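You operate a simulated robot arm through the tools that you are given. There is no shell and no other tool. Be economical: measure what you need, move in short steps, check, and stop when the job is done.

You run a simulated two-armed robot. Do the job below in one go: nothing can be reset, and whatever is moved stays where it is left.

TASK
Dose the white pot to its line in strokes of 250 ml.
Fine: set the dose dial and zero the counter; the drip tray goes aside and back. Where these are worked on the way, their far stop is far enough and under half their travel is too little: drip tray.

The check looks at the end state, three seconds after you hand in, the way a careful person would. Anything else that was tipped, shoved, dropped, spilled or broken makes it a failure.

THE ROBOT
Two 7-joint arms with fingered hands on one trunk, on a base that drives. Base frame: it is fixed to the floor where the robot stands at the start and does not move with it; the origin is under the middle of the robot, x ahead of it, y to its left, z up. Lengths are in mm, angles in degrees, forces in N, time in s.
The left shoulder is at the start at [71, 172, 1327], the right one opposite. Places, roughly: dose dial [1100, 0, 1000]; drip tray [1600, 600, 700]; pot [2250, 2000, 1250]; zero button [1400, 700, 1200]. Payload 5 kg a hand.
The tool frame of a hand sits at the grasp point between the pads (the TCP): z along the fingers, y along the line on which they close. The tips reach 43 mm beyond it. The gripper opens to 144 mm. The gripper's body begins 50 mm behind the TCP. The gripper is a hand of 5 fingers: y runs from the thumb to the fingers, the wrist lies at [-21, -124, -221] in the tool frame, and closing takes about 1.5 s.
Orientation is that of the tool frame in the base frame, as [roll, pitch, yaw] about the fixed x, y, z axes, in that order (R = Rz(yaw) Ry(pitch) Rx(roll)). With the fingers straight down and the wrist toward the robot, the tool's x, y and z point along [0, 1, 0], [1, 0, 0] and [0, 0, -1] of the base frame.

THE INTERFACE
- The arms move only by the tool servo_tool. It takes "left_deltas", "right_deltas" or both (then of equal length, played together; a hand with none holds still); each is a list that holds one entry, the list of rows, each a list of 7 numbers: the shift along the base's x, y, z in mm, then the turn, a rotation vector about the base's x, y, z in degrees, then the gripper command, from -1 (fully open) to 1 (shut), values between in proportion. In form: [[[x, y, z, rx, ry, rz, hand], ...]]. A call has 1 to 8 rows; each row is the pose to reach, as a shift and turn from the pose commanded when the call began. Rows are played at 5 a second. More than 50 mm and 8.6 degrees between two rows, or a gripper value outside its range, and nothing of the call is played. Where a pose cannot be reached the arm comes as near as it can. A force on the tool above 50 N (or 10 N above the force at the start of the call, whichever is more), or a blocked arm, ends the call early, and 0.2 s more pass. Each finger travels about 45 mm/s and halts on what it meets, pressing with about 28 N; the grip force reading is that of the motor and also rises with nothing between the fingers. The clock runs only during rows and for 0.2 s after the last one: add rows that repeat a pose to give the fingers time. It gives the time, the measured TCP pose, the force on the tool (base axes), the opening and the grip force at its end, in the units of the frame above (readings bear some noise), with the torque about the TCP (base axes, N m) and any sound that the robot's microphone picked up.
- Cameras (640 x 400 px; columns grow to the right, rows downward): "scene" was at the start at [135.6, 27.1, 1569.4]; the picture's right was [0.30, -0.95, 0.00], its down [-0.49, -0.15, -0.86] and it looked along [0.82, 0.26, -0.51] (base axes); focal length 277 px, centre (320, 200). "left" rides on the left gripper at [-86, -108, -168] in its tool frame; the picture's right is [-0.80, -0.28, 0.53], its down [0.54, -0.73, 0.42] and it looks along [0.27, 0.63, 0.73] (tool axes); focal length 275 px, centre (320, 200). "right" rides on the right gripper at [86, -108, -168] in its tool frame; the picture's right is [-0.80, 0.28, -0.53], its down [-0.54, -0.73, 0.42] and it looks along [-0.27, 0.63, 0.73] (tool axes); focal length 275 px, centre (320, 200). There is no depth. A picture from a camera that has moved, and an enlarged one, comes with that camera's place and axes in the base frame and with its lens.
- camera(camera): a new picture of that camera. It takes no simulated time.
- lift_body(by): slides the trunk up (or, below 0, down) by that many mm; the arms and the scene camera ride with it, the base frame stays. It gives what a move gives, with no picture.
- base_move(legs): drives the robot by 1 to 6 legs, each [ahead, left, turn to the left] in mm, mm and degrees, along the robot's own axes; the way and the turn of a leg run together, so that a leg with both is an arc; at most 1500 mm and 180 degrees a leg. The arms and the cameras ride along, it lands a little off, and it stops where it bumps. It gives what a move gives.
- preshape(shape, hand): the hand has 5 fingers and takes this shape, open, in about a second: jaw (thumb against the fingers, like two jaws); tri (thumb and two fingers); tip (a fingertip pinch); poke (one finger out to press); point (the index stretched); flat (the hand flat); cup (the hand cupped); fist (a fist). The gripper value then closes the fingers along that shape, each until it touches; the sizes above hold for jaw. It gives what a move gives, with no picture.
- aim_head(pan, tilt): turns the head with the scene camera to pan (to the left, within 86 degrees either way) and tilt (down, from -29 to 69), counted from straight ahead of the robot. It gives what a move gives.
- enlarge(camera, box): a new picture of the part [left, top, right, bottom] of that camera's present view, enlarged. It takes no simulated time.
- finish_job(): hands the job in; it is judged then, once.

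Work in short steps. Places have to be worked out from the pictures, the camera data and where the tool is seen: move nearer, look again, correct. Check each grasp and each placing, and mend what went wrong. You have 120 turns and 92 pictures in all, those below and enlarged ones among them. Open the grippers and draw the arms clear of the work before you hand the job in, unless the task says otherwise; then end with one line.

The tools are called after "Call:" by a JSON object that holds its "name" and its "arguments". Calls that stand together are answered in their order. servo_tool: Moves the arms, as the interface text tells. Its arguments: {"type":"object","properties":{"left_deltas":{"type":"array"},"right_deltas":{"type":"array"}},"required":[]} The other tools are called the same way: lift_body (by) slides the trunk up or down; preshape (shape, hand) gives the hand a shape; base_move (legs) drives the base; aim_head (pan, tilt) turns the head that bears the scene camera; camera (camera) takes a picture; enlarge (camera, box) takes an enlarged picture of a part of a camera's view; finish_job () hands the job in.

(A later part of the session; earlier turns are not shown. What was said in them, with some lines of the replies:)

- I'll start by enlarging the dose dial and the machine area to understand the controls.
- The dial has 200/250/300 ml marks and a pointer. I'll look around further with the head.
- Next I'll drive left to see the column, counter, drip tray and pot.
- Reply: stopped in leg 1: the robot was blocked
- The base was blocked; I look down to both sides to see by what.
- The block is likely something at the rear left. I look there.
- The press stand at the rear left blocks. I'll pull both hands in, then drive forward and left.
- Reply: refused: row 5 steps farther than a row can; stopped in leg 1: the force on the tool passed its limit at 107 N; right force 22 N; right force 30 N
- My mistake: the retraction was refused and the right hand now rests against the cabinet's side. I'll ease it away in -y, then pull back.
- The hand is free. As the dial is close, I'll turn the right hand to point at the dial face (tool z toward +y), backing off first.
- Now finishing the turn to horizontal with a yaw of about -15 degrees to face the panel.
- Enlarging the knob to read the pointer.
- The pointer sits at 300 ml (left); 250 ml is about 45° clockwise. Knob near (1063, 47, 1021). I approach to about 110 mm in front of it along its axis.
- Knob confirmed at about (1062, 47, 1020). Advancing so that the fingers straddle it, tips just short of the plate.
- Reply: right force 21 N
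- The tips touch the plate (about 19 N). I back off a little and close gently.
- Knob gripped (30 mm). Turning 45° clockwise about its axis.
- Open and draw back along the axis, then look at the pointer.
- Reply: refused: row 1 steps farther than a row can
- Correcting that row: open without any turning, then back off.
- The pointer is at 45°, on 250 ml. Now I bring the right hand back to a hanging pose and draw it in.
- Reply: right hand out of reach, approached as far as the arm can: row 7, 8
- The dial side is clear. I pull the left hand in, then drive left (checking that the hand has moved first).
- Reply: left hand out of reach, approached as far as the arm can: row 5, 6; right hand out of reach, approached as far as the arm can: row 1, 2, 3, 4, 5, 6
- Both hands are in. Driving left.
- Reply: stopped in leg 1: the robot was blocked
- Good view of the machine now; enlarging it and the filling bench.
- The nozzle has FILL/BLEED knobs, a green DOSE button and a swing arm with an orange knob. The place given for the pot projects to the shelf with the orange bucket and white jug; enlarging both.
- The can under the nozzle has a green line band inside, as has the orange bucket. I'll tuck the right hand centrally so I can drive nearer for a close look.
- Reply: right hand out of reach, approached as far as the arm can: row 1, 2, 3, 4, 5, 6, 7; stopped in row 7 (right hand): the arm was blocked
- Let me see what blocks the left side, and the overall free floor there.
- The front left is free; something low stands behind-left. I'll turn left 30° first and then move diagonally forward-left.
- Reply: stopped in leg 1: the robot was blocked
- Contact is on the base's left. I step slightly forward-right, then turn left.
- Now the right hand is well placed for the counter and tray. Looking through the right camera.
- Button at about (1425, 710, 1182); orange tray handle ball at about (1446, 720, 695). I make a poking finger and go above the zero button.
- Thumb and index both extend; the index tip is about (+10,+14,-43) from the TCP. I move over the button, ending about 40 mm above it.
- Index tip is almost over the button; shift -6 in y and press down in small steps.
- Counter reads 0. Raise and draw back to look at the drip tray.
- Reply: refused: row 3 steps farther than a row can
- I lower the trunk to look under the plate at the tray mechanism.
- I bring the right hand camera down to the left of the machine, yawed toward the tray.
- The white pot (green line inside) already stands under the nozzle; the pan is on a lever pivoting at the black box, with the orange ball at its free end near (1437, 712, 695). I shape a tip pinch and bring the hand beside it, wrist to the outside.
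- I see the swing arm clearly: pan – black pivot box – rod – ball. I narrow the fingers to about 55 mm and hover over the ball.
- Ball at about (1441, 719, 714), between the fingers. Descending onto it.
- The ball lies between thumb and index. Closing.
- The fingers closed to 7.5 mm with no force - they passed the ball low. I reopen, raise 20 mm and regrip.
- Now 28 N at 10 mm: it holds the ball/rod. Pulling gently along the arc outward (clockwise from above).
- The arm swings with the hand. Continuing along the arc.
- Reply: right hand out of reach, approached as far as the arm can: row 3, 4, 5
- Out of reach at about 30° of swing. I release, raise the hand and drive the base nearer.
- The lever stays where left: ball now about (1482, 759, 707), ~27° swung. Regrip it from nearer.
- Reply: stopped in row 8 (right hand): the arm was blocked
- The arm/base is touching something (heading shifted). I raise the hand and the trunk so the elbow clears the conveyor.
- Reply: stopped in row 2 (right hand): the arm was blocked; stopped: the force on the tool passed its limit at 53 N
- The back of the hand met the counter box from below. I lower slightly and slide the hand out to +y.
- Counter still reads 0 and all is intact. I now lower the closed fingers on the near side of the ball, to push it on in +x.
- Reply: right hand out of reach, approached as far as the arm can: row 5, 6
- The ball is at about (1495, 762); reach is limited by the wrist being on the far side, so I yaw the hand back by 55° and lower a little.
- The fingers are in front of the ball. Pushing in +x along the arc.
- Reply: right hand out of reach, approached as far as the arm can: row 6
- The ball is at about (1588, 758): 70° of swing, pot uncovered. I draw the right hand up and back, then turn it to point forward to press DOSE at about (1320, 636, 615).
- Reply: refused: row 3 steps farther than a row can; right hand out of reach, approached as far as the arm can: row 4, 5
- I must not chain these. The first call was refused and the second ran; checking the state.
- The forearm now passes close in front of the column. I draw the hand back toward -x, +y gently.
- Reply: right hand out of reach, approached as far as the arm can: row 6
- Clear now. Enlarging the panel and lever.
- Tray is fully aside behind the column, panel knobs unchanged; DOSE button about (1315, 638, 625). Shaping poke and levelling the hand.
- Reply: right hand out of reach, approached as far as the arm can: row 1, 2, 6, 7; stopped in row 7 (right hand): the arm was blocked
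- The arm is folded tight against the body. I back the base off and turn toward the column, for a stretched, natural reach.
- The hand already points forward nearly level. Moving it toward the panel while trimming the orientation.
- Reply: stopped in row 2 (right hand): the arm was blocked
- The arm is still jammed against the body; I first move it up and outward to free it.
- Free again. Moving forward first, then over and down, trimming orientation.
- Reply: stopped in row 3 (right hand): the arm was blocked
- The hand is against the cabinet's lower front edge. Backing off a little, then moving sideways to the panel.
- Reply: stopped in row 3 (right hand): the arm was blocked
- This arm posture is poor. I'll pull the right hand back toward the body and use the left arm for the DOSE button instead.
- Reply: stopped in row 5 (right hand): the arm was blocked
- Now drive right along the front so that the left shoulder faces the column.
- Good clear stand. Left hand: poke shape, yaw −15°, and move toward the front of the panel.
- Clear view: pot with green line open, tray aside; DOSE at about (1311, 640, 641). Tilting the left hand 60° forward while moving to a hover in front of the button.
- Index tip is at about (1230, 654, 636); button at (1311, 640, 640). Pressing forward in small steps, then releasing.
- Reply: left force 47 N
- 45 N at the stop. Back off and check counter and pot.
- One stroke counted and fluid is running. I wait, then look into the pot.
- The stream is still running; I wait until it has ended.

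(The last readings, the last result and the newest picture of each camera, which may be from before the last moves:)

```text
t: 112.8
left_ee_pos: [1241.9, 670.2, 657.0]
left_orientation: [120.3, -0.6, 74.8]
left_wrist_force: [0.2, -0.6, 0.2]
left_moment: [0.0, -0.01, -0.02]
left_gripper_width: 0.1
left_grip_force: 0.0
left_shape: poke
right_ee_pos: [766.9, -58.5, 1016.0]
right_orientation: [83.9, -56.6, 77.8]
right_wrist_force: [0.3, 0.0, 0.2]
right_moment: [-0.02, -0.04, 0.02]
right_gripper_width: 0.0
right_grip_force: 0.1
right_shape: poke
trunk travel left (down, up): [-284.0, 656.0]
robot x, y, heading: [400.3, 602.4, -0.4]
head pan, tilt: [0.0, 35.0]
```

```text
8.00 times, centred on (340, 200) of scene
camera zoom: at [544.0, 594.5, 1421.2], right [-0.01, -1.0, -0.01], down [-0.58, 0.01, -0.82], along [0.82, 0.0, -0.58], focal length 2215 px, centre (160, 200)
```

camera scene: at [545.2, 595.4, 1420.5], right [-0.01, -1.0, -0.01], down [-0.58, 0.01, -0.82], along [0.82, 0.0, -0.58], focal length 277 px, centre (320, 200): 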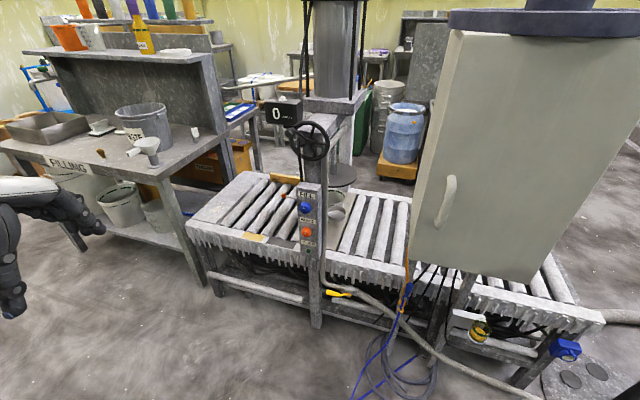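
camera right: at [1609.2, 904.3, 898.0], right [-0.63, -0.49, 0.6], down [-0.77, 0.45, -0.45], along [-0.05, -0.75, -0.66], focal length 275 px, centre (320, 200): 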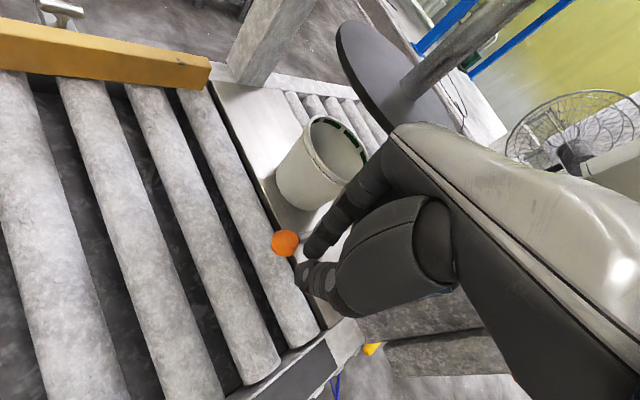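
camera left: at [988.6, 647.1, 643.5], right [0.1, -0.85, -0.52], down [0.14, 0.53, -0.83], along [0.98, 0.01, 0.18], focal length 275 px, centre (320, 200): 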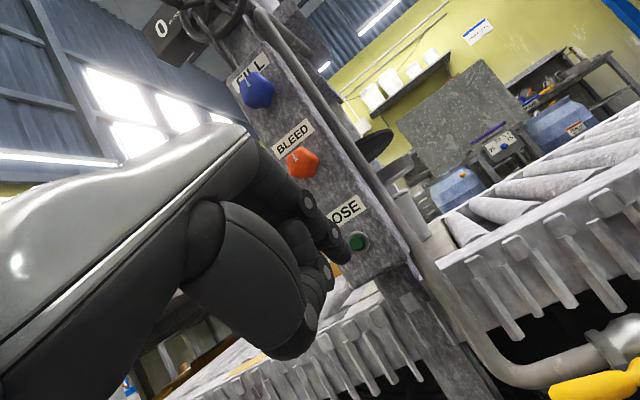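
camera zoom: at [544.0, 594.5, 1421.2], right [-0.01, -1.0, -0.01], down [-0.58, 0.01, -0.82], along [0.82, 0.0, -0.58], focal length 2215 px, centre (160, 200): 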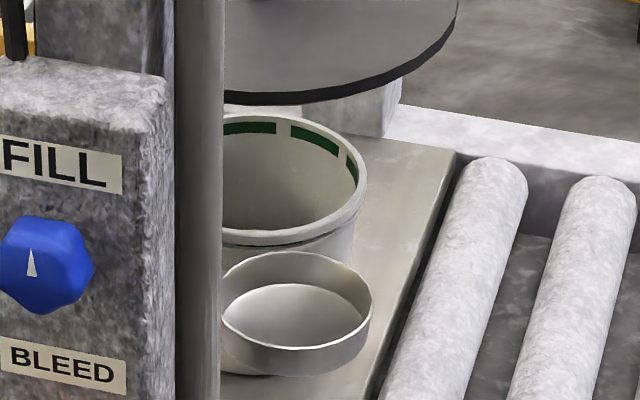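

The stream has ended, level still below the visible part. Second stroke: press, then release and wait.

Call:
{"name": "servo_tool", "arguments": {"left_deltas": [[[15, -3, 0, 0, 0, 0, -1], [28, -6, 0, 0, 0, 0, -1], [36, -8, 0, 0, 0, 0, -1], [42, -9, 0, 0, 0, 0, -1], [45, -10, 0, 0, 0, 0, -1], [30, -6, 0, 0, 0, 0, -1], [0, 0, 0, 0, 0, 0, -1], [0, 0, 0, 0, 0, 0, -1]]]}}

Call:
{"name": "servo_tool", "arguments": {"left_deltas": [[[0, 0, 0, 0, 0, 0, -1], [0, 0, 0, 0, 0, 0, -1], [0, 0, 0, 0, 0, 0, -1], [0, 0, 0, 0, 0, 0, -1], [0, 0, 0, 0, 0, 0, -1], [0, 0, 0, 0, 0, 0, -1], [0, 0, 0, 0, 0, 0, -1], [0, 0, 0, 0, 0, 0, -1]]]}}

Call:
{"name": "servo_tool", "arguments": {"left_deltas": [[[0, 0, 0, 0, 0, 0, -1], [0, 0, 0, 0, 0, 0, -1], [0, 0, 0, 0, 0, 0, -1], [0, 0, 0, 0, 0, 0, -1], [0, 0, 0, 0, 0, 0, -1], [0, 0, 0, 0, 0, 0, -1], [0, 0, 0, 0, 0, 0, -1], [0, 0, 0, 0, 0, 0, -1]]]}}

Call:
{"name": "servo_tool", "arguments": {"left_deltas": [[[0, 0, 0, 0, 0, 0, -1], [0, 0, 0, 0, 0, 0, -1], [0, 0, 0, 0, 0, 0, -1], [0, 0, 0, 0, 0, 0, -1], [0, 0, 0, 0, 0, 0, -1], [0, 0, 0, 0, 0, 0, -1], [0, 0, 0, 0, 0, 0, -1], [0, 0, 0, 0, 0, 0, -1]]]}}

Call:
{"name": "enlarge", "arguments": {"camera": "scene", "box": [270, 90, 370, 225]}}

```text
t: 114.6
left_ee_pos: [1241.5, 670.1, 654.8]
left_orientation: [120.2, -0.6, 74.7]
left_wrist_force: [0.6, 0.1, 0.4]
left_moment: [0.03, -0.02, 0.05]
left_gripper_width: 0.1
left_grip_force: 0.1
left_shape: poke
right_ee_pos: [767.3, -59.2, 1017.2]
right_orientation: [83.8, -56.5, 78.0]
right_wrist_force: [-0.6, -0.3, -0.1]
right_moment: [0.03, -0.01, 0.02]
right_gripper_width: 0.0
right_grip_force: 0.1
right_shape: poke
trunk travel left (down, up): [-284.0, 656.0]
robot x, y, heading: [402.2, 605.4, -0.4]
head pan, tilt: [0.0, 35.0]
```

```text
t: 116.4
left_ee_pos: [1241.3, 670.5, 655.0]
left_orientation: [120.2, -0.6, 74.7]
left_wrist_force: [-0.5, 0.2, 0.4]
left_moment: [-0.04, 0.02, -0.01]
left_gripper_width: 0.0
left_grip_force: 0.1
left_shape: poke
right_ee_pos: [766.3, -58.1, 1016.4]
right_orientation: [83.8, -56.6, 77.9]
right_wrist_force: [-0.5, 1.6, -0.1]
right_moment: [0.02, -0.01, -0.03]
right_gripper_width: 0.0
right_grip_force: 0.1
right_shape: poke
trunk travel left (down, up): [-284.0, 656.0]
robot x, y, heading: [402.4, 603.0, -0.2]
head pan, tilt: [0.0, 35.0]
```

```text
t: 118.2
left_ee_pos: [1241.9, 669.5, 655.4]
left_orientation: [120.3, -0.6, 74.7]
left_wrist_force: [-0.5, 0.7, 0.1]
left_moment: [0.01, 0.02, -0.02]
left_gripper_width: 0.0
left_grip_force: 0.1
left_shape: poke
right_ee_pos: [768.0, -59.4, 1017.2]
right_orientation: [83.8, -56.5, 78.1]
right_wrist_force: [0.8, 0.7, -0.2]
right_moment: [-0.01, 0.03, -0.02]
right_gripper_width: 0.0
right_grip_force: 0.1
right_shape: poke
trunk travel left (down, up): [-284.0, 656.0]
robot x, y, heading: [401.1, 603.9, -0.4]
head pan, tilt: [0.0, 35.0]
```

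```text
t: 120.0
left_ee_pos: [1240.0, 669.9, 656.3]
left_orientation: [120.3, -0.6, 74.7]
left_wrist_force: [-0.9, -0.6, 0.9]
left_moment: [0.04, 0.0, 0.01]
left_gripper_width: 0.1
left_grip_force: 0.1
left_shape: poke
right_ee_pos: [767.1, -58.7, 1017.1]
right_orientation: [83.9, -56.6, 77.7]
right_wrist_force: [0.5, 0.3, 0.2]
right_moment: [-0.01, 0.02, -0.02]
right_gripper_width: 0.0
right_grip_force: 0.2
right_shape: poke
trunk travel left (down, up): [-284.0, 656.0]
robot x, y, heading: [401.5, 603.5, -0.1]
head pan, tilt: [0.0, 35.0]
```

```text
2.96 times, centred on (320, 158) of scene
camera zoom: at [543.7, 594.4, 1421.2], right [-0.01, -1.0, -0.01], down [-0.58, 0.01, -0.82], along [0.82, 0.0, -0.58], focal length 820 px, centre (320, 326)
```

zoom: 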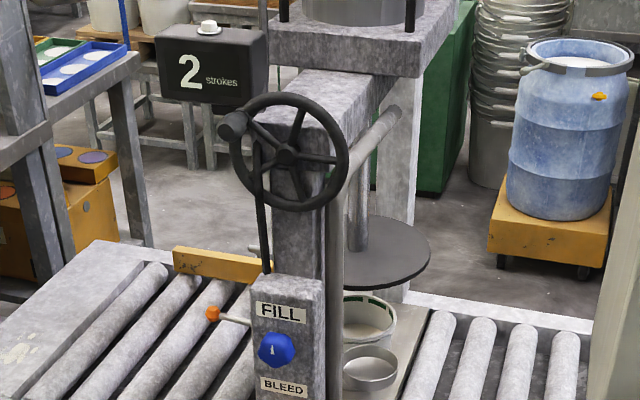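

Counter 2; a fluid surface now shows in the pot. One tight look to gauge its level.

Call:
{"name": "enlarge", "arguments": {"camera": "scene", "box": [320, 182, 360, 212]}}

```text
13.33 times, centred on (340, 197) of scene
camera zoom: at [543.7, 594.4, 1421.2], right [-0.01, -1.0, -0.01], down [-0.58, 0.01, -0.82], along [0.82, 0.0, -0.58], focal length 3691 px, centre (53, 240)
```

zoom: 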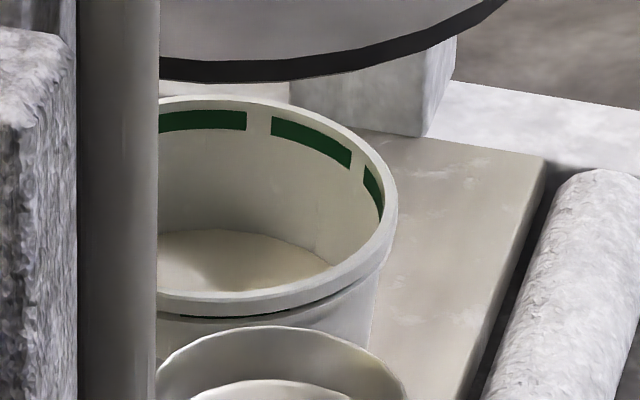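

Level is ~45 mm under the green line after two strokes (~23–26 mm each): about two more. Third stroke now, then check.

Call:
{"name": "servo_tool", "arguments": {"left_deltas": [[[15, -3, 0, 0, 0, 0, -1], [28, -6, 0, 0, 0, 0, -1], [36, -8, 0, 0, 0, 0, -1], [42, -9, 0, 0, 0, 0, -1], [45, -10, 0, 0, 0, 0, -1], [30, -6, 0, 0, 0, 0, -1], [0, 0, 0, 0, 0, 0, -1], [0, 0, 0, 0, 0, 0, -1]]]}}

Call:
{"name": "servo_tool", "arguments": {"left_deltas": [[[0, 0, 0, 0, 0, 0, -1], [0, 0, 0, 0, 0, 0, -1], [0, 0, 0, 0, 0, 0, -1], [0, 0, 0, 0, 0, 0, -1], [0, 0, 0, 0, 0, 0, -1], [0, 0, 0, 0, 0, 0, -1], [0, 0, 0, 0, 0, 0, -1], [0, 0, 0, 0, 0, 0, -1]]]}}

Call:
{"name": "servo_tool", "arguments": {"left_deltas": [[[0, 0, 0, 0, 0, 0, -1], [0, 0, 0, 0, 0, 0, -1], [0, 0, 0, 0, 0, 0, -1], [0, 0, 0, 0, 0, 0, -1], [0, 0, 0, 0, 0, 0, -1], [0, 0, 0, 0, 0, 0, -1], [0, 0, 0, 0, 0, 0, -1], [0, 0, 0, 0, 0, 0, -1]]]}}

Call:
{"name": "servo_tool", "arguments": {"left_deltas": [[[0, 0, 0, 0, 0, 0, -1], [0, 0, 0, 0, 0, 0, -1], [0, 0, 0, 0, 0, 0, -1], [0, 0, 0, 0, 0, 0, -1], [0, 0, 0, 0, 0, 0, -1], [0, 0, 0, 0, 0, 0, -1], [0, 0, 0, 0, 0, 0, -1], [0, 0, 0, 0, 0, 0, -1]]]}}

Call:
{"name": "enlarge", "arguments": {"camera": "scene", "box": [320, 182, 360, 212]}}

```text
t: 121.8
left_ee_pos: [1242.5, 670.4, 657.3]
left_orientation: [120.1, -0.7, 74.8]
left_wrist_force: [-0.7, -0.1, -0.6]
left_moment: [0.0, 0.0, 0.02]
left_gripper_width: 0.0
left_grip_force: 0.1
left_shape: poke
right_ee_pos: [766.1, -59.1, 1018.2]
right_orientation: [83.7, -56.5, 78.1]
right_wrist_force: [-0.6, 0.1, 0.7]
right_moment: [0.01, -0.01, 0.02]
right_gripper_width: 0.0
right_grip_force: 0.0
right_shape: poke
trunk travel left (down, up): [-284.0, 656.0]
robot x, y, heading: [399.7, 605.0, -0.2]
head pan, tilt: [0.0, 35.0]
```

```text
t: 123.6
left_ee_pos: [1240.8, 668.4, 655.9]
left_orientation: [120.3, -0.6, 74.7]
left_wrist_force: [-0.3, 0.1, 0.0]
left_moment: [-0.02, -0.01, 0.02]
left_gripper_width: 0.0
left_grip_force: 0.0
left_shape: poke
right_ee_pos: [766.0, -58.7, 1016.6]
right_orientation: [83.8, -56.5, 77.9]
right_wrist_force: [0.8, 0.0, -0.4]
right_moment: [-0.02, 0.03, -0.03]
right_gripper_width: 0.0
right_grip_force: 0.1
right_shape: poke
trunk travel left (down, up): [-284.0, 656.0]
robot x, y, heading: [398.8, 606.2, -0.4]
head pan, tilt: [0.0, 35.0]
```

```text
t: 125.4
left_ee_pos: [1240.4, 668.1, 656.7]
left_orientation: [120.2, -0.6, 74.8]
left_wrist_force: [-0.3, 0.7, -0.3]
left_moment: [0.01, 0.01, -0.01]
left_gripper_width: 0.0
left_grip_force: 0.1
left_shape: poke
right_ee_pos: [766.0, -58.9, 1017.2]
right_orientation: [83.8, -56.5, 77.9]
right_wrist_force: [-0.6, 1.2, 0.0]
right_moment: [0.0, -0.01, 0.03]
right_gripper_width: 0.0
right_grip_force: 0.0
right_shape: poke
trunk travel left (down, up): [-284.0, 656.0]
robot x, y, heading: [396.8, 603.3, -0.2]
head pan, tilt: [0.0, 35.0]
```

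```text
t: 127.2
left_ee_pos: [1242.0, 669.2, 656.6]
left_orientation: [120.2, -0.6, 74.7]
left_wrist_force: [-0.2, -0.5, 0.4]
left_moment: [0.0, 0.02, -0.02]
left_gripper_width: 0.0
left_grip_force: 0.1
left_shape: poke
right_ee_pos: [766.7, -59.2, 1016.8]
right_orientation: [83.9, -56.5, 77.8]
right_wrist_force: [-1.0, 0.2, 0.5]
right_moment: [-0.03, 0.02, 0.0]
right_gripper_width: 0.0
right_grip_force: 0.1
right_shape: poke
trunk travel left (down, up): [-284.0, 656.0]
robot x, y, heading: [402.2, 601.4, -0.4]
head pan, tilt: [0.0, 35.0]
```

```text
13.33 times, centred on (340, 197) of scene
camera zoom: at [543.5, 594.3, 1421.3], right [-0.01, -1.0, -0.01], down [-0.58, 0.01, -0.82], along [0.82, 0.0, -0.58], focal length 3691 px, centre (53, 240)
```

zoom: 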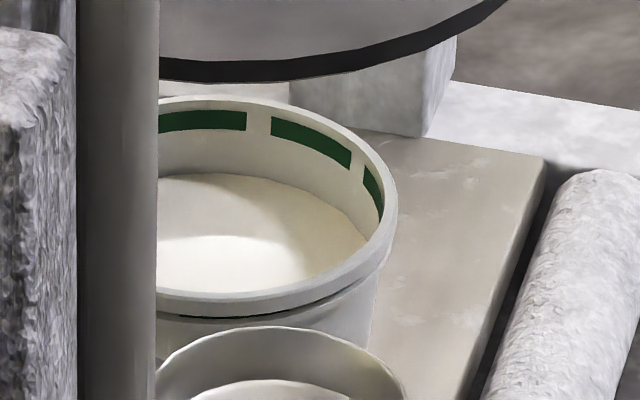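

The level rose 55 px and is ~50 px under the middle of the green line: exactly one more stroke.

Call:
{"name": "servo_tool", "arguments": {"left_deltas": [[[15, -3, 0, 0, 0, 0, -1], [28, -6, 0, 0, 0, 0, -1], [36, -8, 0, 0, 0, 0, -1], [42, -9, 0, 0, 0, 0, -1], [45, -10, 0, 0, 0, 0, -1], [30, -6, 0, 0, 0, 0, -1], [0, 0, 0, 0, 0, 0, -1], [0, 0, 0, 0, 0, 0, -1]]]}}

Call:
{"name": "servo_tool", "arguments": {"left_deltas": [[[0, 0, 0, 0, 0, 0, -1], [0, 0, 0, 0, 0, 0, -1], [0, 0, 0, 0, 0, 0, -1], [0, 0, 0, 0, 0, 0, -1], [0, 0, 0, 0, 0, 0, -1], [0, 0, 0, 0, 0, 0, -1], [0, 0, 0, 0, 0, 0, -1], [0, 0, 0, 0, 0, 0, -1]]]}}

Call:
{"name": "servo_tool", "arguments": {"left_deltas": [[[0, 0, 0, 0, 0, 0, -1], [0, 0, 0, 0, 0, 0, -1], [0, 0, 0, 0, 0, 0, -1], [0, 0, 0, 0, 0, 0, -1], [0, 0, 0, 0, 0, 0, -1], [0, 0, 0, 0, 0, 0, -1], [0, 0, 0, 0, 0, 0, -1], [0, 0, 0, 0, 0, 0, -1]]]}}

Call:
{"name": "servo_tool", "arguments": {"left_deltas": [[[0, 0, 0, 0, 0, 0, -1], [0, 0, 0, 0, 0, 0, -1], [0, 0, 0, 0, 0, 0, -1], [0, 0, 0, 0, 0, 0, -1], [0, 0, 0, 0, 0, 0, -1], [0, 0, 0, 0, 0, 0, -1], [0, 0, 0, 0, 0, 0, -1], [0, 0, 0, 0, 0, 0, -1]]]}}

Call:
{"name": "enlarge", "arguments": {"camera": "scene", "box": [265, 95, 365, 225]}}

```text
t: 129.0
left_ee_pos: [1242.7, 670.9, 654.9]
left_orientation: [120.2, -0.6, 74.8]
left_wrist_force: [0.2, 0.1, 0.0]
left_moment: [0.01, -0.02, 0.02]
left_gripper_width: 0.1
left_grip_force: 0.1
left_shape: poke
right_ee_pos: [767.3, -58.2, 1017.0]
right_orientation: [83.8, -56.5, 77.9]
right_wrist_force: [-0.3, -1.1, -0.8]
right_moment: [-0.01, -0.06, -0.01]
right_gripper_width: 0.0
right_grip_force: 0.1
right_shape: poke
trunk travel left (down, up): [-284.0, 656.0]
robot x, y, heading: [397.3, 602.7, -0.3]
head pan, tilt: [0.0, 35.0]
```

```text
t: 130.8
left_ee_pos: [1240.0, 670.6, 653.9]
left_orientation: [120.1, -0.7, 74.8]
left_wrist_force: [0.2, 0.3, -0.3]
left_moment: [0.01, 0.04, 0.01]
left_gripper_width: 0.1
left_grip_force: 0.0
left_shape: poke
right_ee_pos: [767.8, -58.3, 1017.5]
right_orientation: [83.9, -56.5, 77.8]
right_wrist_force: [-0.1, 0.9, 0.8]
right_moment: [0.03, 0.0, 0.03]
right_gripper_width: 0.2
right_grip_force: 0.0
right_shape: poke
trunk travel left (down, up): [-284.0, 656.0]
robot x, y, heading: [402.1, 605.2, -0.5]
head pan, tilt: [0.0, 35.0]
```

```text
t: 132.6
left_ee_pos: [1240.9, 670.1, 654.4]
left_orientation: [120.1, -0.6, 74.7]
left_wrist_force: [0.0, -0.8, -0.4]
left_moment: [-0.01, 0.01, -0.03]
left_gripper_width: 0.0
left_grip_force: 0.2
left_shape: poke
right_ee_pos: [766.2, -59.1, 1016.9]
right_orientation: [83.8, -56.4, 77.9]
right_wrist_force: [-0.2, 0.8, -0.6]
right_moment: [-0.03, -0.01, -0.01]
right_gripper_width: 0.0
right_grip_force: 0.0
right_shape: poke
trunk travel left (down, up): [-284.0, 656.0]
robot x, y, heading: [397.1, 604.2, -0.3]
head pan, tilt: [0.0, 35.0]
```

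```text
t: 134.4
left_ee_pos: [1241.7, 670.8, 653.3]
left_orientation: [120.2, -0.7, 74.9]
left_wrist_force: [0.3, -0.1, -0.5]
left_moment: [0.0, -0.02, 0.0]
left_gripper_width: 0.1
left_grip_force: 0.0
left_shape: poke
right_ee_pos: [767.4, -58.1, 1017.1]
right_orientation: [83.9, -56.5, 77.8]
right_wrist_force: [0.8, -0.3, 1.7]
right_moment: [0.0, 0.05, 0.0]
right_gripper_width: 0.1
right_grip_force: 0.0
right_shape: poke
trunk travel left (down, up): [-284.0, 656.0]
robot x, y, heading: [398.1, 603.3, -0.3]
head pan, tilt: [0.0, 35.0]
```

```text
3.08 times, centred on (315, 160) of scene
camera zoom: at [543.4, 594.2, 1421.3], right [-0.01, -1.0, -0.01], down [-0.58, 0.01, -0.82], along [0.82, 0.0, -0.58], focal length 852 px, centre (335, 323)
```

zoom: 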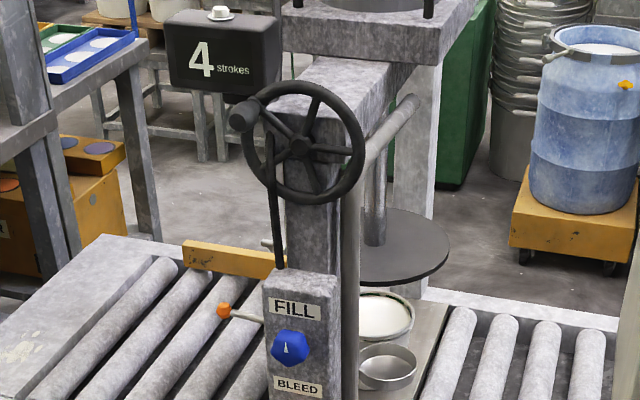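

Counter 4 and the surface is at the green line. Now I draw the left hand back, untilting it.

Call:
{"name": "servo_tool", "arguments": {"left_deltas": [[[-38, 9, 0, 0, 0, 0, -1], [-56, 25, 27, 2.2, 8.2, 0, -1], [-76, 41, 54, 4.4, 16.5, 0, -1], [-96, 57, 82, 6.6, 24.8, 0, -1], [-116, 73, 110, 8.9, 33, 0, -1], [-136, 89, 138, 11.1, 41.4, 0, -1], [-156, 105, 166, 13.3, 49.7, 0, -1], [-176, 121, 194, 15.6, 58, 0, -1]]]}}

```text
refused: row 6 steps farther than a row can; nothing moved
```

Call:
{"name": "servo_tool", "arguments": {"left_deltas": [[[-38, 9, 0, 0, 0, 0, -1], [-56, 25, 27, 2.1, 7.8, 0, -1], [-76, 41, 54, 4.2, 15.6, 0, -1], [-96, 57, 82, 6.3, 23.4, 0, -1], [-116, 73, 110, 8.4, 31.2, 0, -1], [-136, 89, 138, 10.5, 39, 0, -1], [-156, 105, 166, 12.6, 46.8, 0, -1], [-176, 121, 194, 14.7, 54.6, 0, -1]]]}}

```text
t: 136.2
left_ee_pos: [1067.7, 789.7, 851.5]
left_orientation: [176.9, -0.5, 74.5]
left_wrist_force: [-1.4, -0.3, -0.8]
left_moment: [0.02, -0.02, -0.02]
left_gripper_width: 0.0
left_grip_force: 0.2
left_shape: poke
right_ee_pos: [767.3, -57.8, 1017.0]
right_orientation: [83.8, -56.4, 77.9]
right_wrist_force: [0.2, -0.2, 0.7]
right_moment: [-0.02, 0.01, 0.01]
right_gripper_width: 0.0
right_grip_force: 0.0
right_shape: poke
trunk travel left (down, up): [-284.0, 656.0]
robot x, y, heading: [397.2, 604.0, -0.2]
head pan, tilt: [0.0, 35.0]
```

Drive the base nearer with a slight right turn, so the left hand can reach the lever ball.

Call:
{"name": "base_move", "arguments": {"legs": [[303, 296, 0], [0, 0, -20]]}}

```text
t: 138.0
left_ee_pos: [1245.3, 956.0, 852.8]
left_orientation: [176.7, -0.4, 74.6]
left_wrist_force: [-0.6, -0.5, 0.0]
left_moment: [-0.03, 0.01, 0.0]
left_gripper_width: 0.0
left_grip_force: 0.1
left_shape: poke
right_ee_pos: [940.2, 101.6, 1016.9]
right_orientation: [83.9, -56.3, 77.2]
right_wrist_force: [6.4, -29.5, -1.9]
right_moment: [0.5, 0.08, -0.63]
right_gripper_width: 0.3
right_grip_force: 0.0
right_shape: poke
trunk travel left (down, up): [-284.0, 656.0]
robot x, y, heading: [579.1, 769.8, -0.5]
head pan, tilt: [0.0, 35.0]
stopped in leg 1: the force on the tool passed its limit at 69 N (the readings are from after the stop); the commanded pose is now the measured one
```

The right fingertip met the cabinet corner. Back straight off, pull the right hand in.

Call:
{"name": "base_move", "arguments": {"legs": [[-60, -50, 0]]}}

Call:
{"name": "servo_tool", "arguments": {"right_deltas": [[[-30, -30, 0, 0, 0, 0, -1], [-60, -60, 0, 0, 0, 0, -1], [-90, -90, 0, 0, 0, 0, -1]]]}}

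```text
t: 139.1
left_ee_pos: [1183.7, 907.5, 851.6]
left_orientation: [176.7, -0.3, 74.8]
left_wrist_force: [-0.3, -0.4, -0.3]
left_moment: [0.04, -0.03, 0.05]
left_gripper_width: 0.0
left_grip_force: 0.0
left_shape: poke
right_ee_pos: [881.6, 55.5, 1019.4]
right_orientation: [83.8, -56.3, 77.3]
right_wrist_force: [0.4, -0.5, -0.6]
right_moment: [-0.03, 0.03, 0.05]
right_gripper_width: 0.2
right_grip_force: 0.0
right_shape: poke
trunk travel left (down, up): [-284.0, 656.0]
robot x, y, heading: [516.9, 718.3, -0.1]
head pan, tilt: [0.0, 35.0]
```

```text
t: 139.9
left_ee_pos: [1180.4, 913.7, 855.1]
left_orientation: [176.4, -0.1, 74.8]
left_wrist_force: [-0.7, 0.0, 0.5]
left_moment: [0.02, -0.04, 0.05]
left_gripper_width: 0.0
left_grip_force: 0.0
left_shape: poke
right_ee_pos: [787.7, -32.0, 1023.8]
right_orientation: [83.1, -56.1, 78.1]
right_wrist_force: [-1.1, 0.1, -0.8]
right_moment: [0.0, -0.01, 0.04]
right_gripper_width: 0.0
right_grip_force: 0.1
right_shape: poke
trunk travel left (down, up): [-284.0, 656.0]
robot x, y, heading: [521.6, 719.5, -0.1]
head pan, tilt: [0.0, 35.0]
```

Call:
{"name": "base_move", "arguments": {"legs": [[0, 180, 0], [0, 0, -20], [169, 62, 0]]}}

```text
t: 143.6
left_ee_pos: [1391.1, 867.0, 852.5]
left_orientation: [176.5, 0.0, 55.4]
left_wrist_force: [-0.1, 0.2, 0.4]
left_moment: [-0.03, 0.05, -0.03]
left_gripper_width: 0.0
left_grip_force: 0.1
left_shape: poke
right_ee_pos: [707.5, 108.5, 1023.7]
right_orientation: [83.3, -56.1, 58.4]
right_wrist_force: [0.4, 0.3, 0.8]
right_moment: [-0.02, -0.01, -0.04]
right_gripper_width: 0.0
right_grip_force: 0.0
right_shape: poke
trunk travel left (down, up): [-284.0, 656.0]
robot x, y, heading: [703.4, 905.6, -19.4]
head pan, tilt: [0.0, 35.0]
```

In place. Left hand goes over beyond the ball (staying high), then I'll lower it on the far side.

Call:
{"name": "servo_tool", "arguments": {"left_deltas": [[[42, -5, 0, 0, 0, 0, -1], [84, -12, 0, 0, 0, 0, -1], [126, -20, 0, 0, 0, 0, -1], [168, -32, 0, 0, 0, 0, -1], [210, -45, 0, 0, 0, 0, -1], [249, -60, 0, 0, 0, 0, -1]]]}}

```text
t: 145.0
left_ee_pos: [1639.2, 807.1, 850.4]
left_orientation: [176.7, -0.1, 55.4]
left_wrist_force: [0.9, 0.1, 0.4]
left_moment: [-0.01, 0.02, 0.0]
left_gripper_width: 0.0
left_grip_force: 0.0
left_shape: poke
right_ee_pos: [708.6, 107.9, 1022.8]
right_orientation: [83.2, -56.2, 58.7]
right_wrist_force: [0.4, 0.0, -0.1]
right_moment: [0.0, -0.01, 0.0]
right_gripper_width: 0.0
right_grip_force: 0.0
right_shape: poke
trunk travel left (down, up): [-284.0, 656.0]
robot x, y, heading: [699.6, 908.8, -19.0]
head pan, tilt: [0.0, 35.0]
```

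Call:
{"name": "servo_tool", "arguments": {"left_deltas": [[[0, -5, -40, 0, 0, 0, -1], [0, -15, -80, 0, 0, 0, -1], [0, -35, -108, 0, 0, 0, -1], [0, -52, -116, 0, 0, 0, -1]]]}}

Call:
{"name": "camera", "arguments": {"camera": "left"}}

```text
t: 146.0
left_ee_pos: [1637.9, 756.2, 735.5]
left_orientation: [176.5, -0.1, 55.4]
left_wrist_force: [-0.6, 0.8, -0.5]
left_moment: [0.01, 0.01, 0.02]
left_gripper_width: 0.0
left_grip_force: 0.0
left_shape: poke
right_ee_pos: [707.9, 107.9, 1023.1]
right_orientation: [83.3, -56.1, 58.5]
right_wrist_force: [-0.2, 0.1, 0.1]
right_moment: [-0.03, -0.02, -0.01]
right_gripper_width: 0.0
right_grip_force: 0.1
right_shape: poke
trunk travel left (down, up): [-284.0, 656.0]
robot x, y, heading: [700.1, 905.8, -19.8]
head pan, tilt: [0.0, 35.0]
```

```text
3 pictures are left
camera left: at [1490.8, 753.8, 896.0], right [-0.66, -0.51, -0.55], down [-0.27, 0.84, -0.47], along [0.7, -0.16, -0.69], focal length 275 px, centre (320, 200)
```

left: 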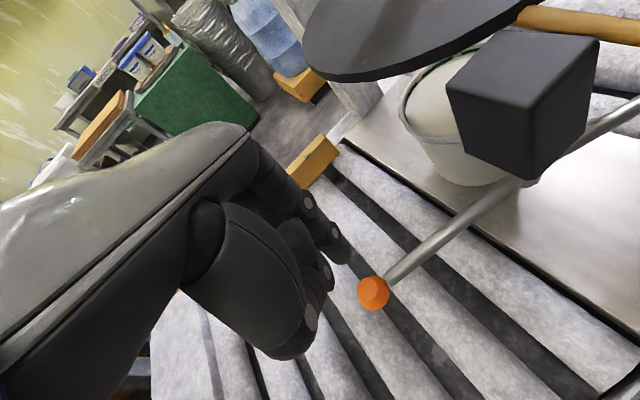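

Index tip is at about (1634, 745), just beyond the ball (1586, 759). Sweeping the ball back along its arc.

Call:
{"name": "servo_tool", "arguments": {"left_deltas": [[[-28, 5, 0, 0, 0, 0, -1], [-50, 14, 0, 0, 0, 0, -1], [-73, 20, 0, 0, 0, 0, -1], [-96, 23, 0, 0, 0, 0, -1], [-119, 21, 0, 0, 0, 0, -1], [-142, 15, 0, 0, 0, 0, -1], [-163, 5, 0, 0, 0, 0, -1]]]}}

```text
t: 147.6
left_ee_pos: [1474.2, 759.8, 735.3]
left_orientation: [176.5, 0.0, 55.4]
left_wrist_force: [0.7, -1.1, 0.1]
left_moment: [0.0, -0.03, -0.01]
left_gripper_width: 0.0
left_grip_force: 0.1
left_shape: poke
right_ee_pos: [706.1, 107.8, 1024.1]
right_orientation: [83.0, -56.2, 58.7]
right_wrist_force: [-0.3, 0.2, 0.1]
right_moment: [-0.02, 0.02, 0.01]
right_gripper_width: 0.2
right_grip_force: 0.0
right_shape: poke
trunk travel left (down, up): [-284.0, 656.0]
robot x, y, heading: [702.8, 904.3, -19.3]
head pan, tilt: [0.0, 35.0]
```

Call:
{"name": "servo_tool", "arguments": {"left_deltas": [[[-8, -6, 0, 0, 0, 0, -1], [-15, -11, 0, 0, 0, 0, -1], [-20, -15, 0, 0, 0, 0, -1], [-24, -19, 0, 0, 0, 0, -1]]]}}

Call:
{"name": "camera", "arguments": {"camera": "left"}}

```text
t: 148.6
left_ee_pos: [1452.9, 743.2, 737.3]
left_orientation: [176.4, -0.2, 55.5]
left_wrist_force: [6.2, 4.3, 0.1]
left_moment: [0.15, -0.22, 0.08]
left_gripper_width: 0.0
left_grip_force: 0.0
left_shape: poke
right_ee_pos: [707.1, 109.9, 1023.9]
right_orientation: [83.3, -56.0, 58.5]
right_wrist_force: [-0.3, 0.1, -0.1]
right_moment: [-0.01, 0.0, 0.0]
right_gripper_width: 0.0
right_grip_force: 0.1
right_shape: poke
trunk travel left (down, up): [-284.0, 656.0]
robot x, y, heading: [700.0, 907.9, -19.9]
head pan, tilt: [0.0, 35.0]
```

```text
2 pictures are left
camera left: at [1305.3, 740.1, 898.5], right [-0.66, -0.51, -0.55], down [-0.27, 0.84, -0.47], along [0.71, -0.16, -0.69], focal length 275 px, centre (320, 200)
```

left: 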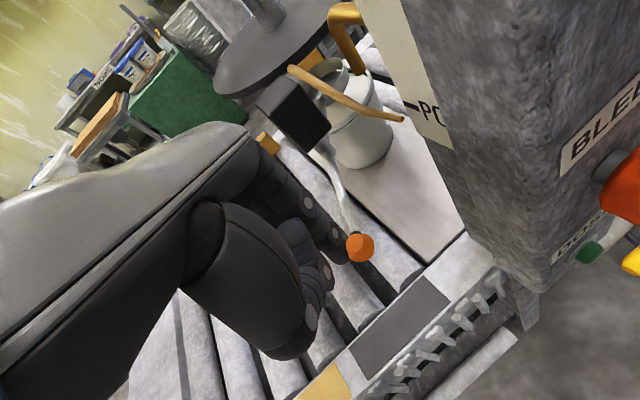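

The ball is back at about (1433, 720), its starting place, with the force beginning to rise. One small extra push to make sure of the stop.

Call:
{"name": "servo_tool", "arguments": {"left_deltas": [[[-3, -3, 0, 0, 0, 0, -1], [-6, -6, 0, 0, 0, 0, -1], [-6, -6, 0, 0, 0, 0, -1]]]}}

```text
t: 149.4
left_ee_pos: [1452.3, 741.5, 735.4]
left_orientation: [176.3, -0.3, 55.8]
left_wrist_force: [36.6, 30.0, 5.4]
left_moment: [0.85, -1.1, 0.2]
left_gripper_width: 0.0
left_grip_force: 0.0
left_shape: poke
right_ee_pos: [710.4, 111.0, 1025.9]
right_orientation: [83.4, -56.0, 58.5]
right_wrist_force: [0.2, -0.5, 0.2]
right_moment: [-0.02, -0.02, 0.0]
right_gripper_width: 0.0
right_grip_force: 0.1
right_shape: poke
trunk travel left (down, up): [-284.0, 656.0]
robot x, y, heading: [697.0, 903.6, -19.3]
head pan, tilt: [0.0, 35.0]
```

Hard stop reached (~47 N). Now retreat: away from the ball, then up and back.

Call:
{"name": "servo_tool", "arguments": {"left_deltas": [[[15, 20, 0, 0, 0, 0, -1], [20, 45, 25, 0, 0, 0, -1], [15, 70, 60, 0, 0, 0, -1], [-10, 90, 95, 0, 0, 0, -1], [-45, 105, 115, 0, 0, 0, -1], [-85, 115, 125, 0, 0, 0, -1], [-128, 125, 130, 0, 0, 0, -1], [-170, 130, 130, 0, 0, 0, -1]]]}}

```text
t: 151.2
left_ee_pos: [1271.2, 864.5, 866.0]
left_orientation: [176.3, -0.1, 55.3]
left_wrist_force: [-0.2, -0.2, -0.3]
left_moment: [0.0, -0.02, 0.02]
left_gripper_width: 0.0
left_grip_force: 0.0
left_shape: poke
right_ee_pos: [704.8, 108.3, 1024.2]
right_orientation: [83.1, -56.1, 58.6]
right_wrist_force: [-0.3, -0.1, 0.6]
right_moment: [0.02, 0.01, 0.05]
right_gripper_width: 0.0
right_grip_force: 0.1
right_shape: poke
trunk travel left (down, up): [-284.0, 656.0]
robot x, y, heading: [702.8, 906.2, -19.4]
head pan, tilt: [0.0, 35.0]
```

Back the base away and open both hands.

Call:
{"name": "base_move", "arguments": {"legs": [[-189, -66, 0]]}}

Call:
{"name": "preshape", "arguments": {"shape": "jaw", "hand": "left"}}

Call:
{"name": "preshape", "arguments": {"shape": "jaw", "hand": "right"}}

Call:
{"name": "aim_head", "arguments": {"pan": 5, "tilt": 35}}

Call:
{"name": "camera", "arguments": {"camera": "scene"}}

```text
t: 152.8
left_ee_pos: [1068.0, 865.9, 867.1]
left_orientation: [176.3, -0.1, 55.3]
left_wrist_force: [-0.3, 1.0, 0.1]
left_moment: [0.0, -0.06, 0.02]
left_gripper_width: 0.0
left_grip_force: 0.0
left_shape: poke
right_ee_pos: [502.3, 107.8, 1022.8]
right_orientation: [83.0, -56.1, 58.9]
right_wrist_force: [-0.9, -0.7, -0.1]
right_moment: [0.0, 0.02, 0.05]
right_gripper_width: 0.0
right_grip_force: 0.0
right_shape: poke
trunk travel left (down, up): [-284.0, 656.0]
robot x, y, heading: [496.6, 907.2, -19.5]
head pan, tilt: [0.0, 35.0]
```

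```text
t: 153.7
left_ee_pos: [1068.1, 865.7, 865.0]
left_orientation: [176.4, 0.0, 55.4]
left_wrist_force: [-0.3, 0.2, -0.8]
left_moment: [-0.02, 0.01, 0.02]
left_gripper_width: 143.8
left_grip_force: 0.1
left_shape: jaw
right_ee_pos: [502.2, 108.4, 1024.0]
right_orientation: [83.1, -56.1, 58.8]
right_wrist_force: [0.3, -0.2, 0.1]
right_moment: [-0.02, -0.01, 0.02]
right_gripper_width: 0.2
right_grip_force: 0.1
right_shape: poke
trunk travel left (down, up): [-284.0, 656.0]
robot x, y, heading: [494.9, 905.2, -19.2]
head pan, tilt: [0.0, 35.0]
```

```text
t: 154.6
left_ee_pos: [1069.0, 865.5, 865.6]
left_orientation: [176.4, 0.0, 55.4]
left_wrist_force: [-0.3, 0.2, 0.3]
left_moment: [-0.02, -0.01, 0.01]
left_gripper_width: 144.1
left_grip_force: 0.0
left_shape: jaw
right_ee_pos: [502.5, 108.7, 1024.4]
right_orientation: [83.3, -56.1, 58.6]
right_wrist_force: [-0.4, 0.1, 0.5]
right_moment: [0.01, -0.02, -0.02]
right_gripper_width: 143.9
right_grip_force: 0.1
right_shape: jaw
trunk travel left (down, up): [-284.0, 656.0]
robot x, y, heading: [496.9, 910.1, -19.5]
head pan, tilt: [0.0, 35.0]
```

```text
t: 155.3
left_ee_pos: [1069.2, 865.7, 865.7]
left_orientation: [176.4, 0.0, 55.5]
left_wrist_force: [-0.2, 0.6, 0.0]
left_moment: [0.02, 0.0, 0.01]
left_gripper_width: 143.9
left_grip_force: 0.0
left_shape: jaw
right_ee_pos: [502.5, 109.5, 1023.3]
right_orientation: [83.1, -56.1, 58.9]
right_wrist_force: [-0.8, 0.8, -0.4]
right_moment: [0.04, -0.01, -0.01]
right_gripper_width: 144.1
right_grip_force: 0.0
right_shape: jaw
trunk travel left (down, up): [-284.0, 656.0]
robot x, y, heading: [497.8, 908.2, -19.1]
head pan, tilt: [5.0, 35.0]
```

```text
1 pictures are left
camera scene: at [627.4, 867.9, 1421.9], right [-0.25, -0.97, 0.0], down [-0.56, 0.14, -0.82], along [0.79, -0.2, -0.57], focal length 277 px, centre (320, 200)
```

scene: 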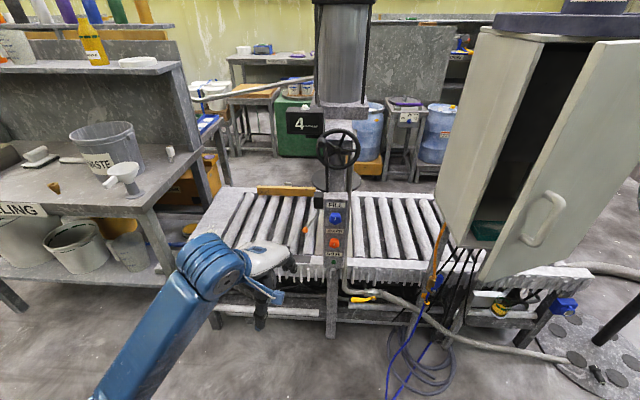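

Important: the cabinet door now stands ajar (about 25°) — my right hand must have caught it. I have to close it. First I raise the trunk, form a left fist and pull the left hand in.

Call:
{"name": "lift_body", "arguments": {"by": 130}}

Call:
{"name": "preshape", "arguments": {"shape": "fist", "hand": "left"}}

Call:
{"name": "servo_tool", "arguments": {"left_deltas": [[[-30, 10, 25, 0, 0, 0, 1], [-60, 20, 50, 0, 0, 0, 1], [-90, 30, 75, 0, 0, 0, 1], [-120, 40, 100, 0, 0, 0, 1], [-150, 50, 125, 0, 0, 0, 1], [-180, 60, 150, 0, 0, 0, 1], [-210, 70, 175, 0, 0, 0, 1], [-240, 80, 200, 0, 0, 0, 1]]]}}

```text
t: 156.8
left_ee_pos: [1068.1, 866.5, 995.7]
left_orientation: [176.4, 0.0, 55.4]
left_wrist_force: [-0.5, 0.2, 0.0]
left_moment: [-0.02, -0.03, -0.01]
left_gripper_width: 144.0
left_grip_force: 0.0
left_shape: jaw
right_ee_pos: [502.4, 109.0, 1153.2]
right_orientation: [83.2, -56.2, 58.7]
right_wrist_force: [0.4, 1.0, -0.3]
right_moment: [-0.01, 0.0, -0.02]
right_gripper_width: 143.9
right_grip_force: 0.0
right_shape: jaw
trunk travel left (down, up): [-414.0, 526.0]
robot x, y, heading: [497.7, 905.2, -19.6]
head pan, tilt: [5.0, 35.0]
```

```text
t: 157.8
left_ee_pos: [1068.3, 865.5, 996.3]
left_orientation: [176.4, 0.0, 55.3]
left_wrist_force: [0.1, 0.2, 0.7]
left_moment: [-0.03, 0.0, -0.02]
left_gripper_width: 0.1
left_grip_force: 0.0
left_shape: fist
right_ee_pos: [503.5, 110.0, 1153.2]
right_orientation: [83.3, -56.1, 58.5]
right_wrist_force: [0.4, 0.0, 0.3]
right_moment: [0.0, 0.0, -0.02]
right_gripper_width: 143.7
right_grip_force: 0.0
right_shape: jaw
trunk travel left (down, up): [-414.0, 526.0]
robot x, y, heading: [497.2, 909.4, -19.4]
head pan, tilt: [5.0, 35.0]
```

```text
t: 159.8
left_ee_pos: [923.5, 825.3, 1229.0]
left_orientation: [-171.0, 3.0, 55.8]
left_wrist_force: [-0.2, -0.1, 0.2]
left_moment: [-0.02, 0.01, 0.02]
left_gripper_width: 136.3
left_grip_force: 0.0
left_shape: fist
left hand out of reach, approached as far as the arm can: row 1, 2, 3, 4, 5, 6, 7, 8
right_ee_pos: [502.3, 108.5, 1154.0]
right_orientation: [83.1, -56.1, 58.8]
right_wrist_force: [-0.4, 0.1, 0.5]
right_moment: [-0.03, 0.0, 0.0]
right_gripper_width: 144.2
right_grip_force: 0.0
right_shape: jaw
trunk travel left (down, up): [-414.0, 526.0]
robot x, y, heading: [495.5, 906.0, -19.3]
head pan, tilt: [5.0, 35.0]
stopped in row 8 (left hand): the arm was blocked; the commanded pose is now the measured one
```

Now drive so that the left hand is in front of the door, short of it.

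Call:
{"name": "base_move", "arguments": {"legs": [[60, -473, 0]]}}

Call:
{"name": "servo_tool", "arguments": {"left_deltas": [[[0, 0, 0, 0, 0, 0, -1], [0, 0, 0, 0, 0, 0, -1], [0, 0, 0, 0, 0, 0, -1], [0, 0, 0, 0, 0, 0, -1]]]}}

```text
t: 162.6
left_ee_pos: [826.0, 363.8, 1229.3]
left_orientation: [-171.0, 3.1, 56.7]
left_wrist_force: [0.5, 0.5, -0.7]
left_moment: [0.02, 0.04, -0.02]
left_gripper_width: 135.9
left_grip_force: 0.1
left_shape: fist
right_ee_pos: [416.4, -357.6, 1153.8]
right_orientation: [82.9, -56.1, 59.9]
right_wrist_force: [-0.3, 1.0, -0.3]
right_moment: [0.03, 0.01, -0.01]
right_gripper_width: 143.6
right_grip_force: 0.0
right_shape: jaw
trunk travel left (down, up): [-414.0, 526.0]
robot x, y, heading: [395.8, 442.5, -18.9]
head pan, tilt: [5.0, 35.0]
```

```text
t: 163.6
left_ee_pos: [826.1, 365.4, 1230.1]
left_orientation: [-170.9, 3.1, 56.7]
left_wrist_force: [0.1, -0.2, 0.1]
left_moment: [0.02, 0.0, -0.03]
left_gripper_width: 136.3
left_grip_force: 0.1
left_shape: fist
right_ee_pos: [415.1, -356.5, 1154.8]
right_orientation: [83.2, -56.0, 59.5]
right_wrist_force: [0.0, 0.2, -0.4]
right_moment: [-0.02, 0.03, 0.01]
right_gripper_width: 143.8
right_grip_force: 0.1
right_shape: jaw
trunk travel left (down, up): [-414.0, 526.0]
robot x, y, heading: [396.6, 438.9, -18.7]
head pan, tilt: [5.0, 35.0]
```

Pushing slowly in +x against the door's outer face near its free edge.

Call:
{"name": "servo_tool", "arguments": {"left_deltas": [[[22, -10, 0, 0, 0, 0, -1], [44, -20, 0, 0, 0, 0, -1], [66, -28, 0, 0, 0, 0, -1], [88, -30, 0, 0, 0, 0, -1], [108, -30, 0, 0, 0, 0, -1], [126, -28, 0, 0, 0, 0, -1], [142, -25, 0, 0, 0, 0, -1], [156, -22, 0, 0, 0, 0, -1]]]}}

```text
t: 165.3
left_ee_pos: [959.6, 339.7, 1228.4]
left_orientation: [-170.8, 3.0, 55.4]
left_wrist_force: [-42.2, 3.3, 10.7]
left_moment: [-0.22, -4.07, 0.43]
left_gripper_width: 136.5
left_grip_force: 0.0
left_shape: fist
right_ee_pos: [409.8, -355.8, 1155.5]
right_orientation: [82.8, -56.1, 59.8]
right_wrist_force: [1.6, 0.1, 1.3]
right_moment: [0.06, 0.0, -0.07]
right_gripper_width: 144.1
right_grip_force: 0.1
right_shape: jaw
trunk travel left (down, up): [-414.0, 526.0]
robot x, y, heading: [397.6, 441.4, -18.6]
head pan, tilt: [5.0, 35.0]
stopped in row 8 (left hand): the force on the tool passed its limit at 56 N (the readings are from after the stop); the commanded pose is now the measured one
```

Rigid contact (56 N) at about the closed plane. I withdraw the hand.

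Call:
{"name": "servo_tool", "arguments": {"left_deltas": [[[-25, 5, 0, 0, 0, 0, -1], [-65, 15, 0, 0, 0, 0, -1], [-105, 30, 0, 0, 0, 0, -1], [-140, 50, 0, 0, 0, 0, -1]]]}}

Call:
{"name": "base_move", "arguments": {"legs": [[-60, 150, 0]]}}

Call:
{"name": "aim_head", "arguments": {"pan": 10, "tilt": 32}}

Call:
{"name": "camera", "arguments": {"camera": "scene"}}

```text
t: 166.3
left_ee_pos: [834.8, 383.4, 1231.4]
left_orientation: [-170.3, 3.0, 55.9]
left_wrist_force: [0.7, 0.0, -0.2]
left_moment: [-0.01, -0.06, -0.01]
left_gripper_width: 136.3
left_grip_force: 0.0
left_shape: fist
left hand out of reach, approached as far as the arm can: row 4
right_ee_pos: [413.8, -357.6, 1154.8]
right_orientation: [83.1, -56.1, 59.5]
right_wrist_force: [-0.2, 0.2, 0.5]
right_moment: [0.0, -0.01, 0.0]
right_gripper_width: 144.1
right_grip_force: 0.1
right_shape: jaw
trunk travel left (down, up): [-414.0, 526.0]
robot x, y, heading: [395.8, 440.4, -18.6]
head pan, tilt: [5.0, 35.0]
```

```text
t: 167.7
left_ee_pos: [828.2, 543.6, 1231.4]
left_orientation: [-170.2, 2.9, 56.1]
left_wrist_force: [0.2, -0.8, -0.3]
left_moment: [-0.03, -0.01, -0.01]
left_gripper_width: 136.1
left_grip_force: 0.2
left_shape: fist
right_ee_pos: [408.0, -197.9, 1153.1]
right_orientation: [83.2, -56.1, 59.6]
right_wrist_force: [-0.6, 0.8, 0.5]
right_moment: [0.01, 0.0, -0.03]
right_gripper_width: 144.2
right_grip_force: 0.0
right_shape: jaw
trunk travel left (down, up): [-414.0, 526.0]
robot x, y, heading: [390.6, 598.1, -18.5]
head pan, tilt: [5.0, 35.0]
```

```text
t: 168.4
left_ee_pos: [827.1, 544.9, 1232.6]
left_orientation: [-170.2, 3.0, 56.1]
left_wrist_force: [-0.2, 0.1, 0.2]
left_moment: [-0.04, 0.0, 0.01]
left_gripper_width: 136.2
left_grip_force: 0.1
left_shape: fist
right_ee_pos: [408.0, -195.7, 1153.9]
right_orientation: [83.1, -56.1, 59.7]
right_wrist_force: [0.3, 0.5, 0.1]
right_moment: [-0.01, -0.04, -0.01]
right_gripper_width: 143.8
right_grip_force: 0.0
right_shape: jaw
trunk travel left (down, up): [-414.0, 526.0]
robot x, y, heading: [384.1, 602.6, -18.5]
head pan, tilt: [10.0, 32.0]
```

```text
0 pictures are left
camera scene: at [523.4, 572.6, 1556.6], right [-0.15, -0.99, 0.0], down [-0.52, 0.08, -0.85], along [0.84, -0.13, -0.53], focal length 277 px, centre (320, 200)
```

scene: 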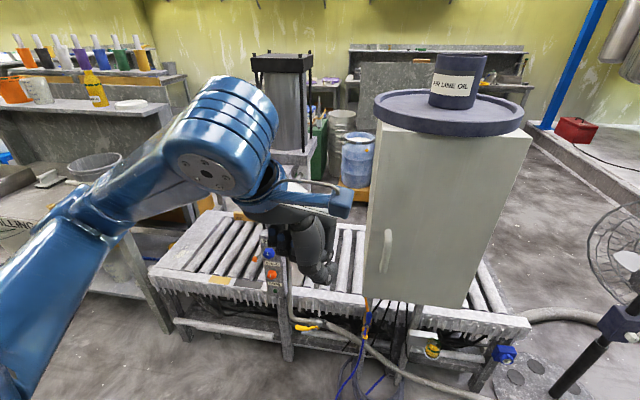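

The door is closed again and nothing else is disturbed. Opening the left hand, then handing in.

Call:
{"name": "preshape", "arguments": {"shape": "jaw", "hand": "left"}}

Call:
{"name": "finish_job", "arguments": {}}

```text
t: 169.3
left_ee_pos: [828.7, 544.1, 1232.5]
left_orientation: [-170.3, 3.0, 56.2]
left_wrist_force: [0.3, -1.3, 0.5]
left_moment: [-0.02, 0.01, -0.02]
left_gripper_width: 143.7
left_grip_force: 0.0
left_shape: jaw
right_ee_pos: [408.9, -196.8, 1153.9]
right_orientation: [83.1, -56.2, 59.7]
right_wrist_force: [0.4, 0.6, 0.4]
right_moment: [0.0, -0.01, 0.02]
right_gripper_width: 144.1
right_grip_force: 0.1
right_shape: jaw
trunk travel left (down, up): [-414.0, 526.0]
robot x, y, heading: [386.8, 604.2, -18.5]
head pan, tilt: [10.0, 32.0]
```

```text
The job is handed in.
```

I dosed the white pot to its green line with four 250 ml strokes: dial at 250 ml, counter zeroed first and now at 4, drip tray swung aside and back to its stop. I took the pot already under the nozzle as the white pot, though the place you gave for it is the shelf with the orange bucket. I also bumped the cabinet several times; its door came open, and I pushed it shut.
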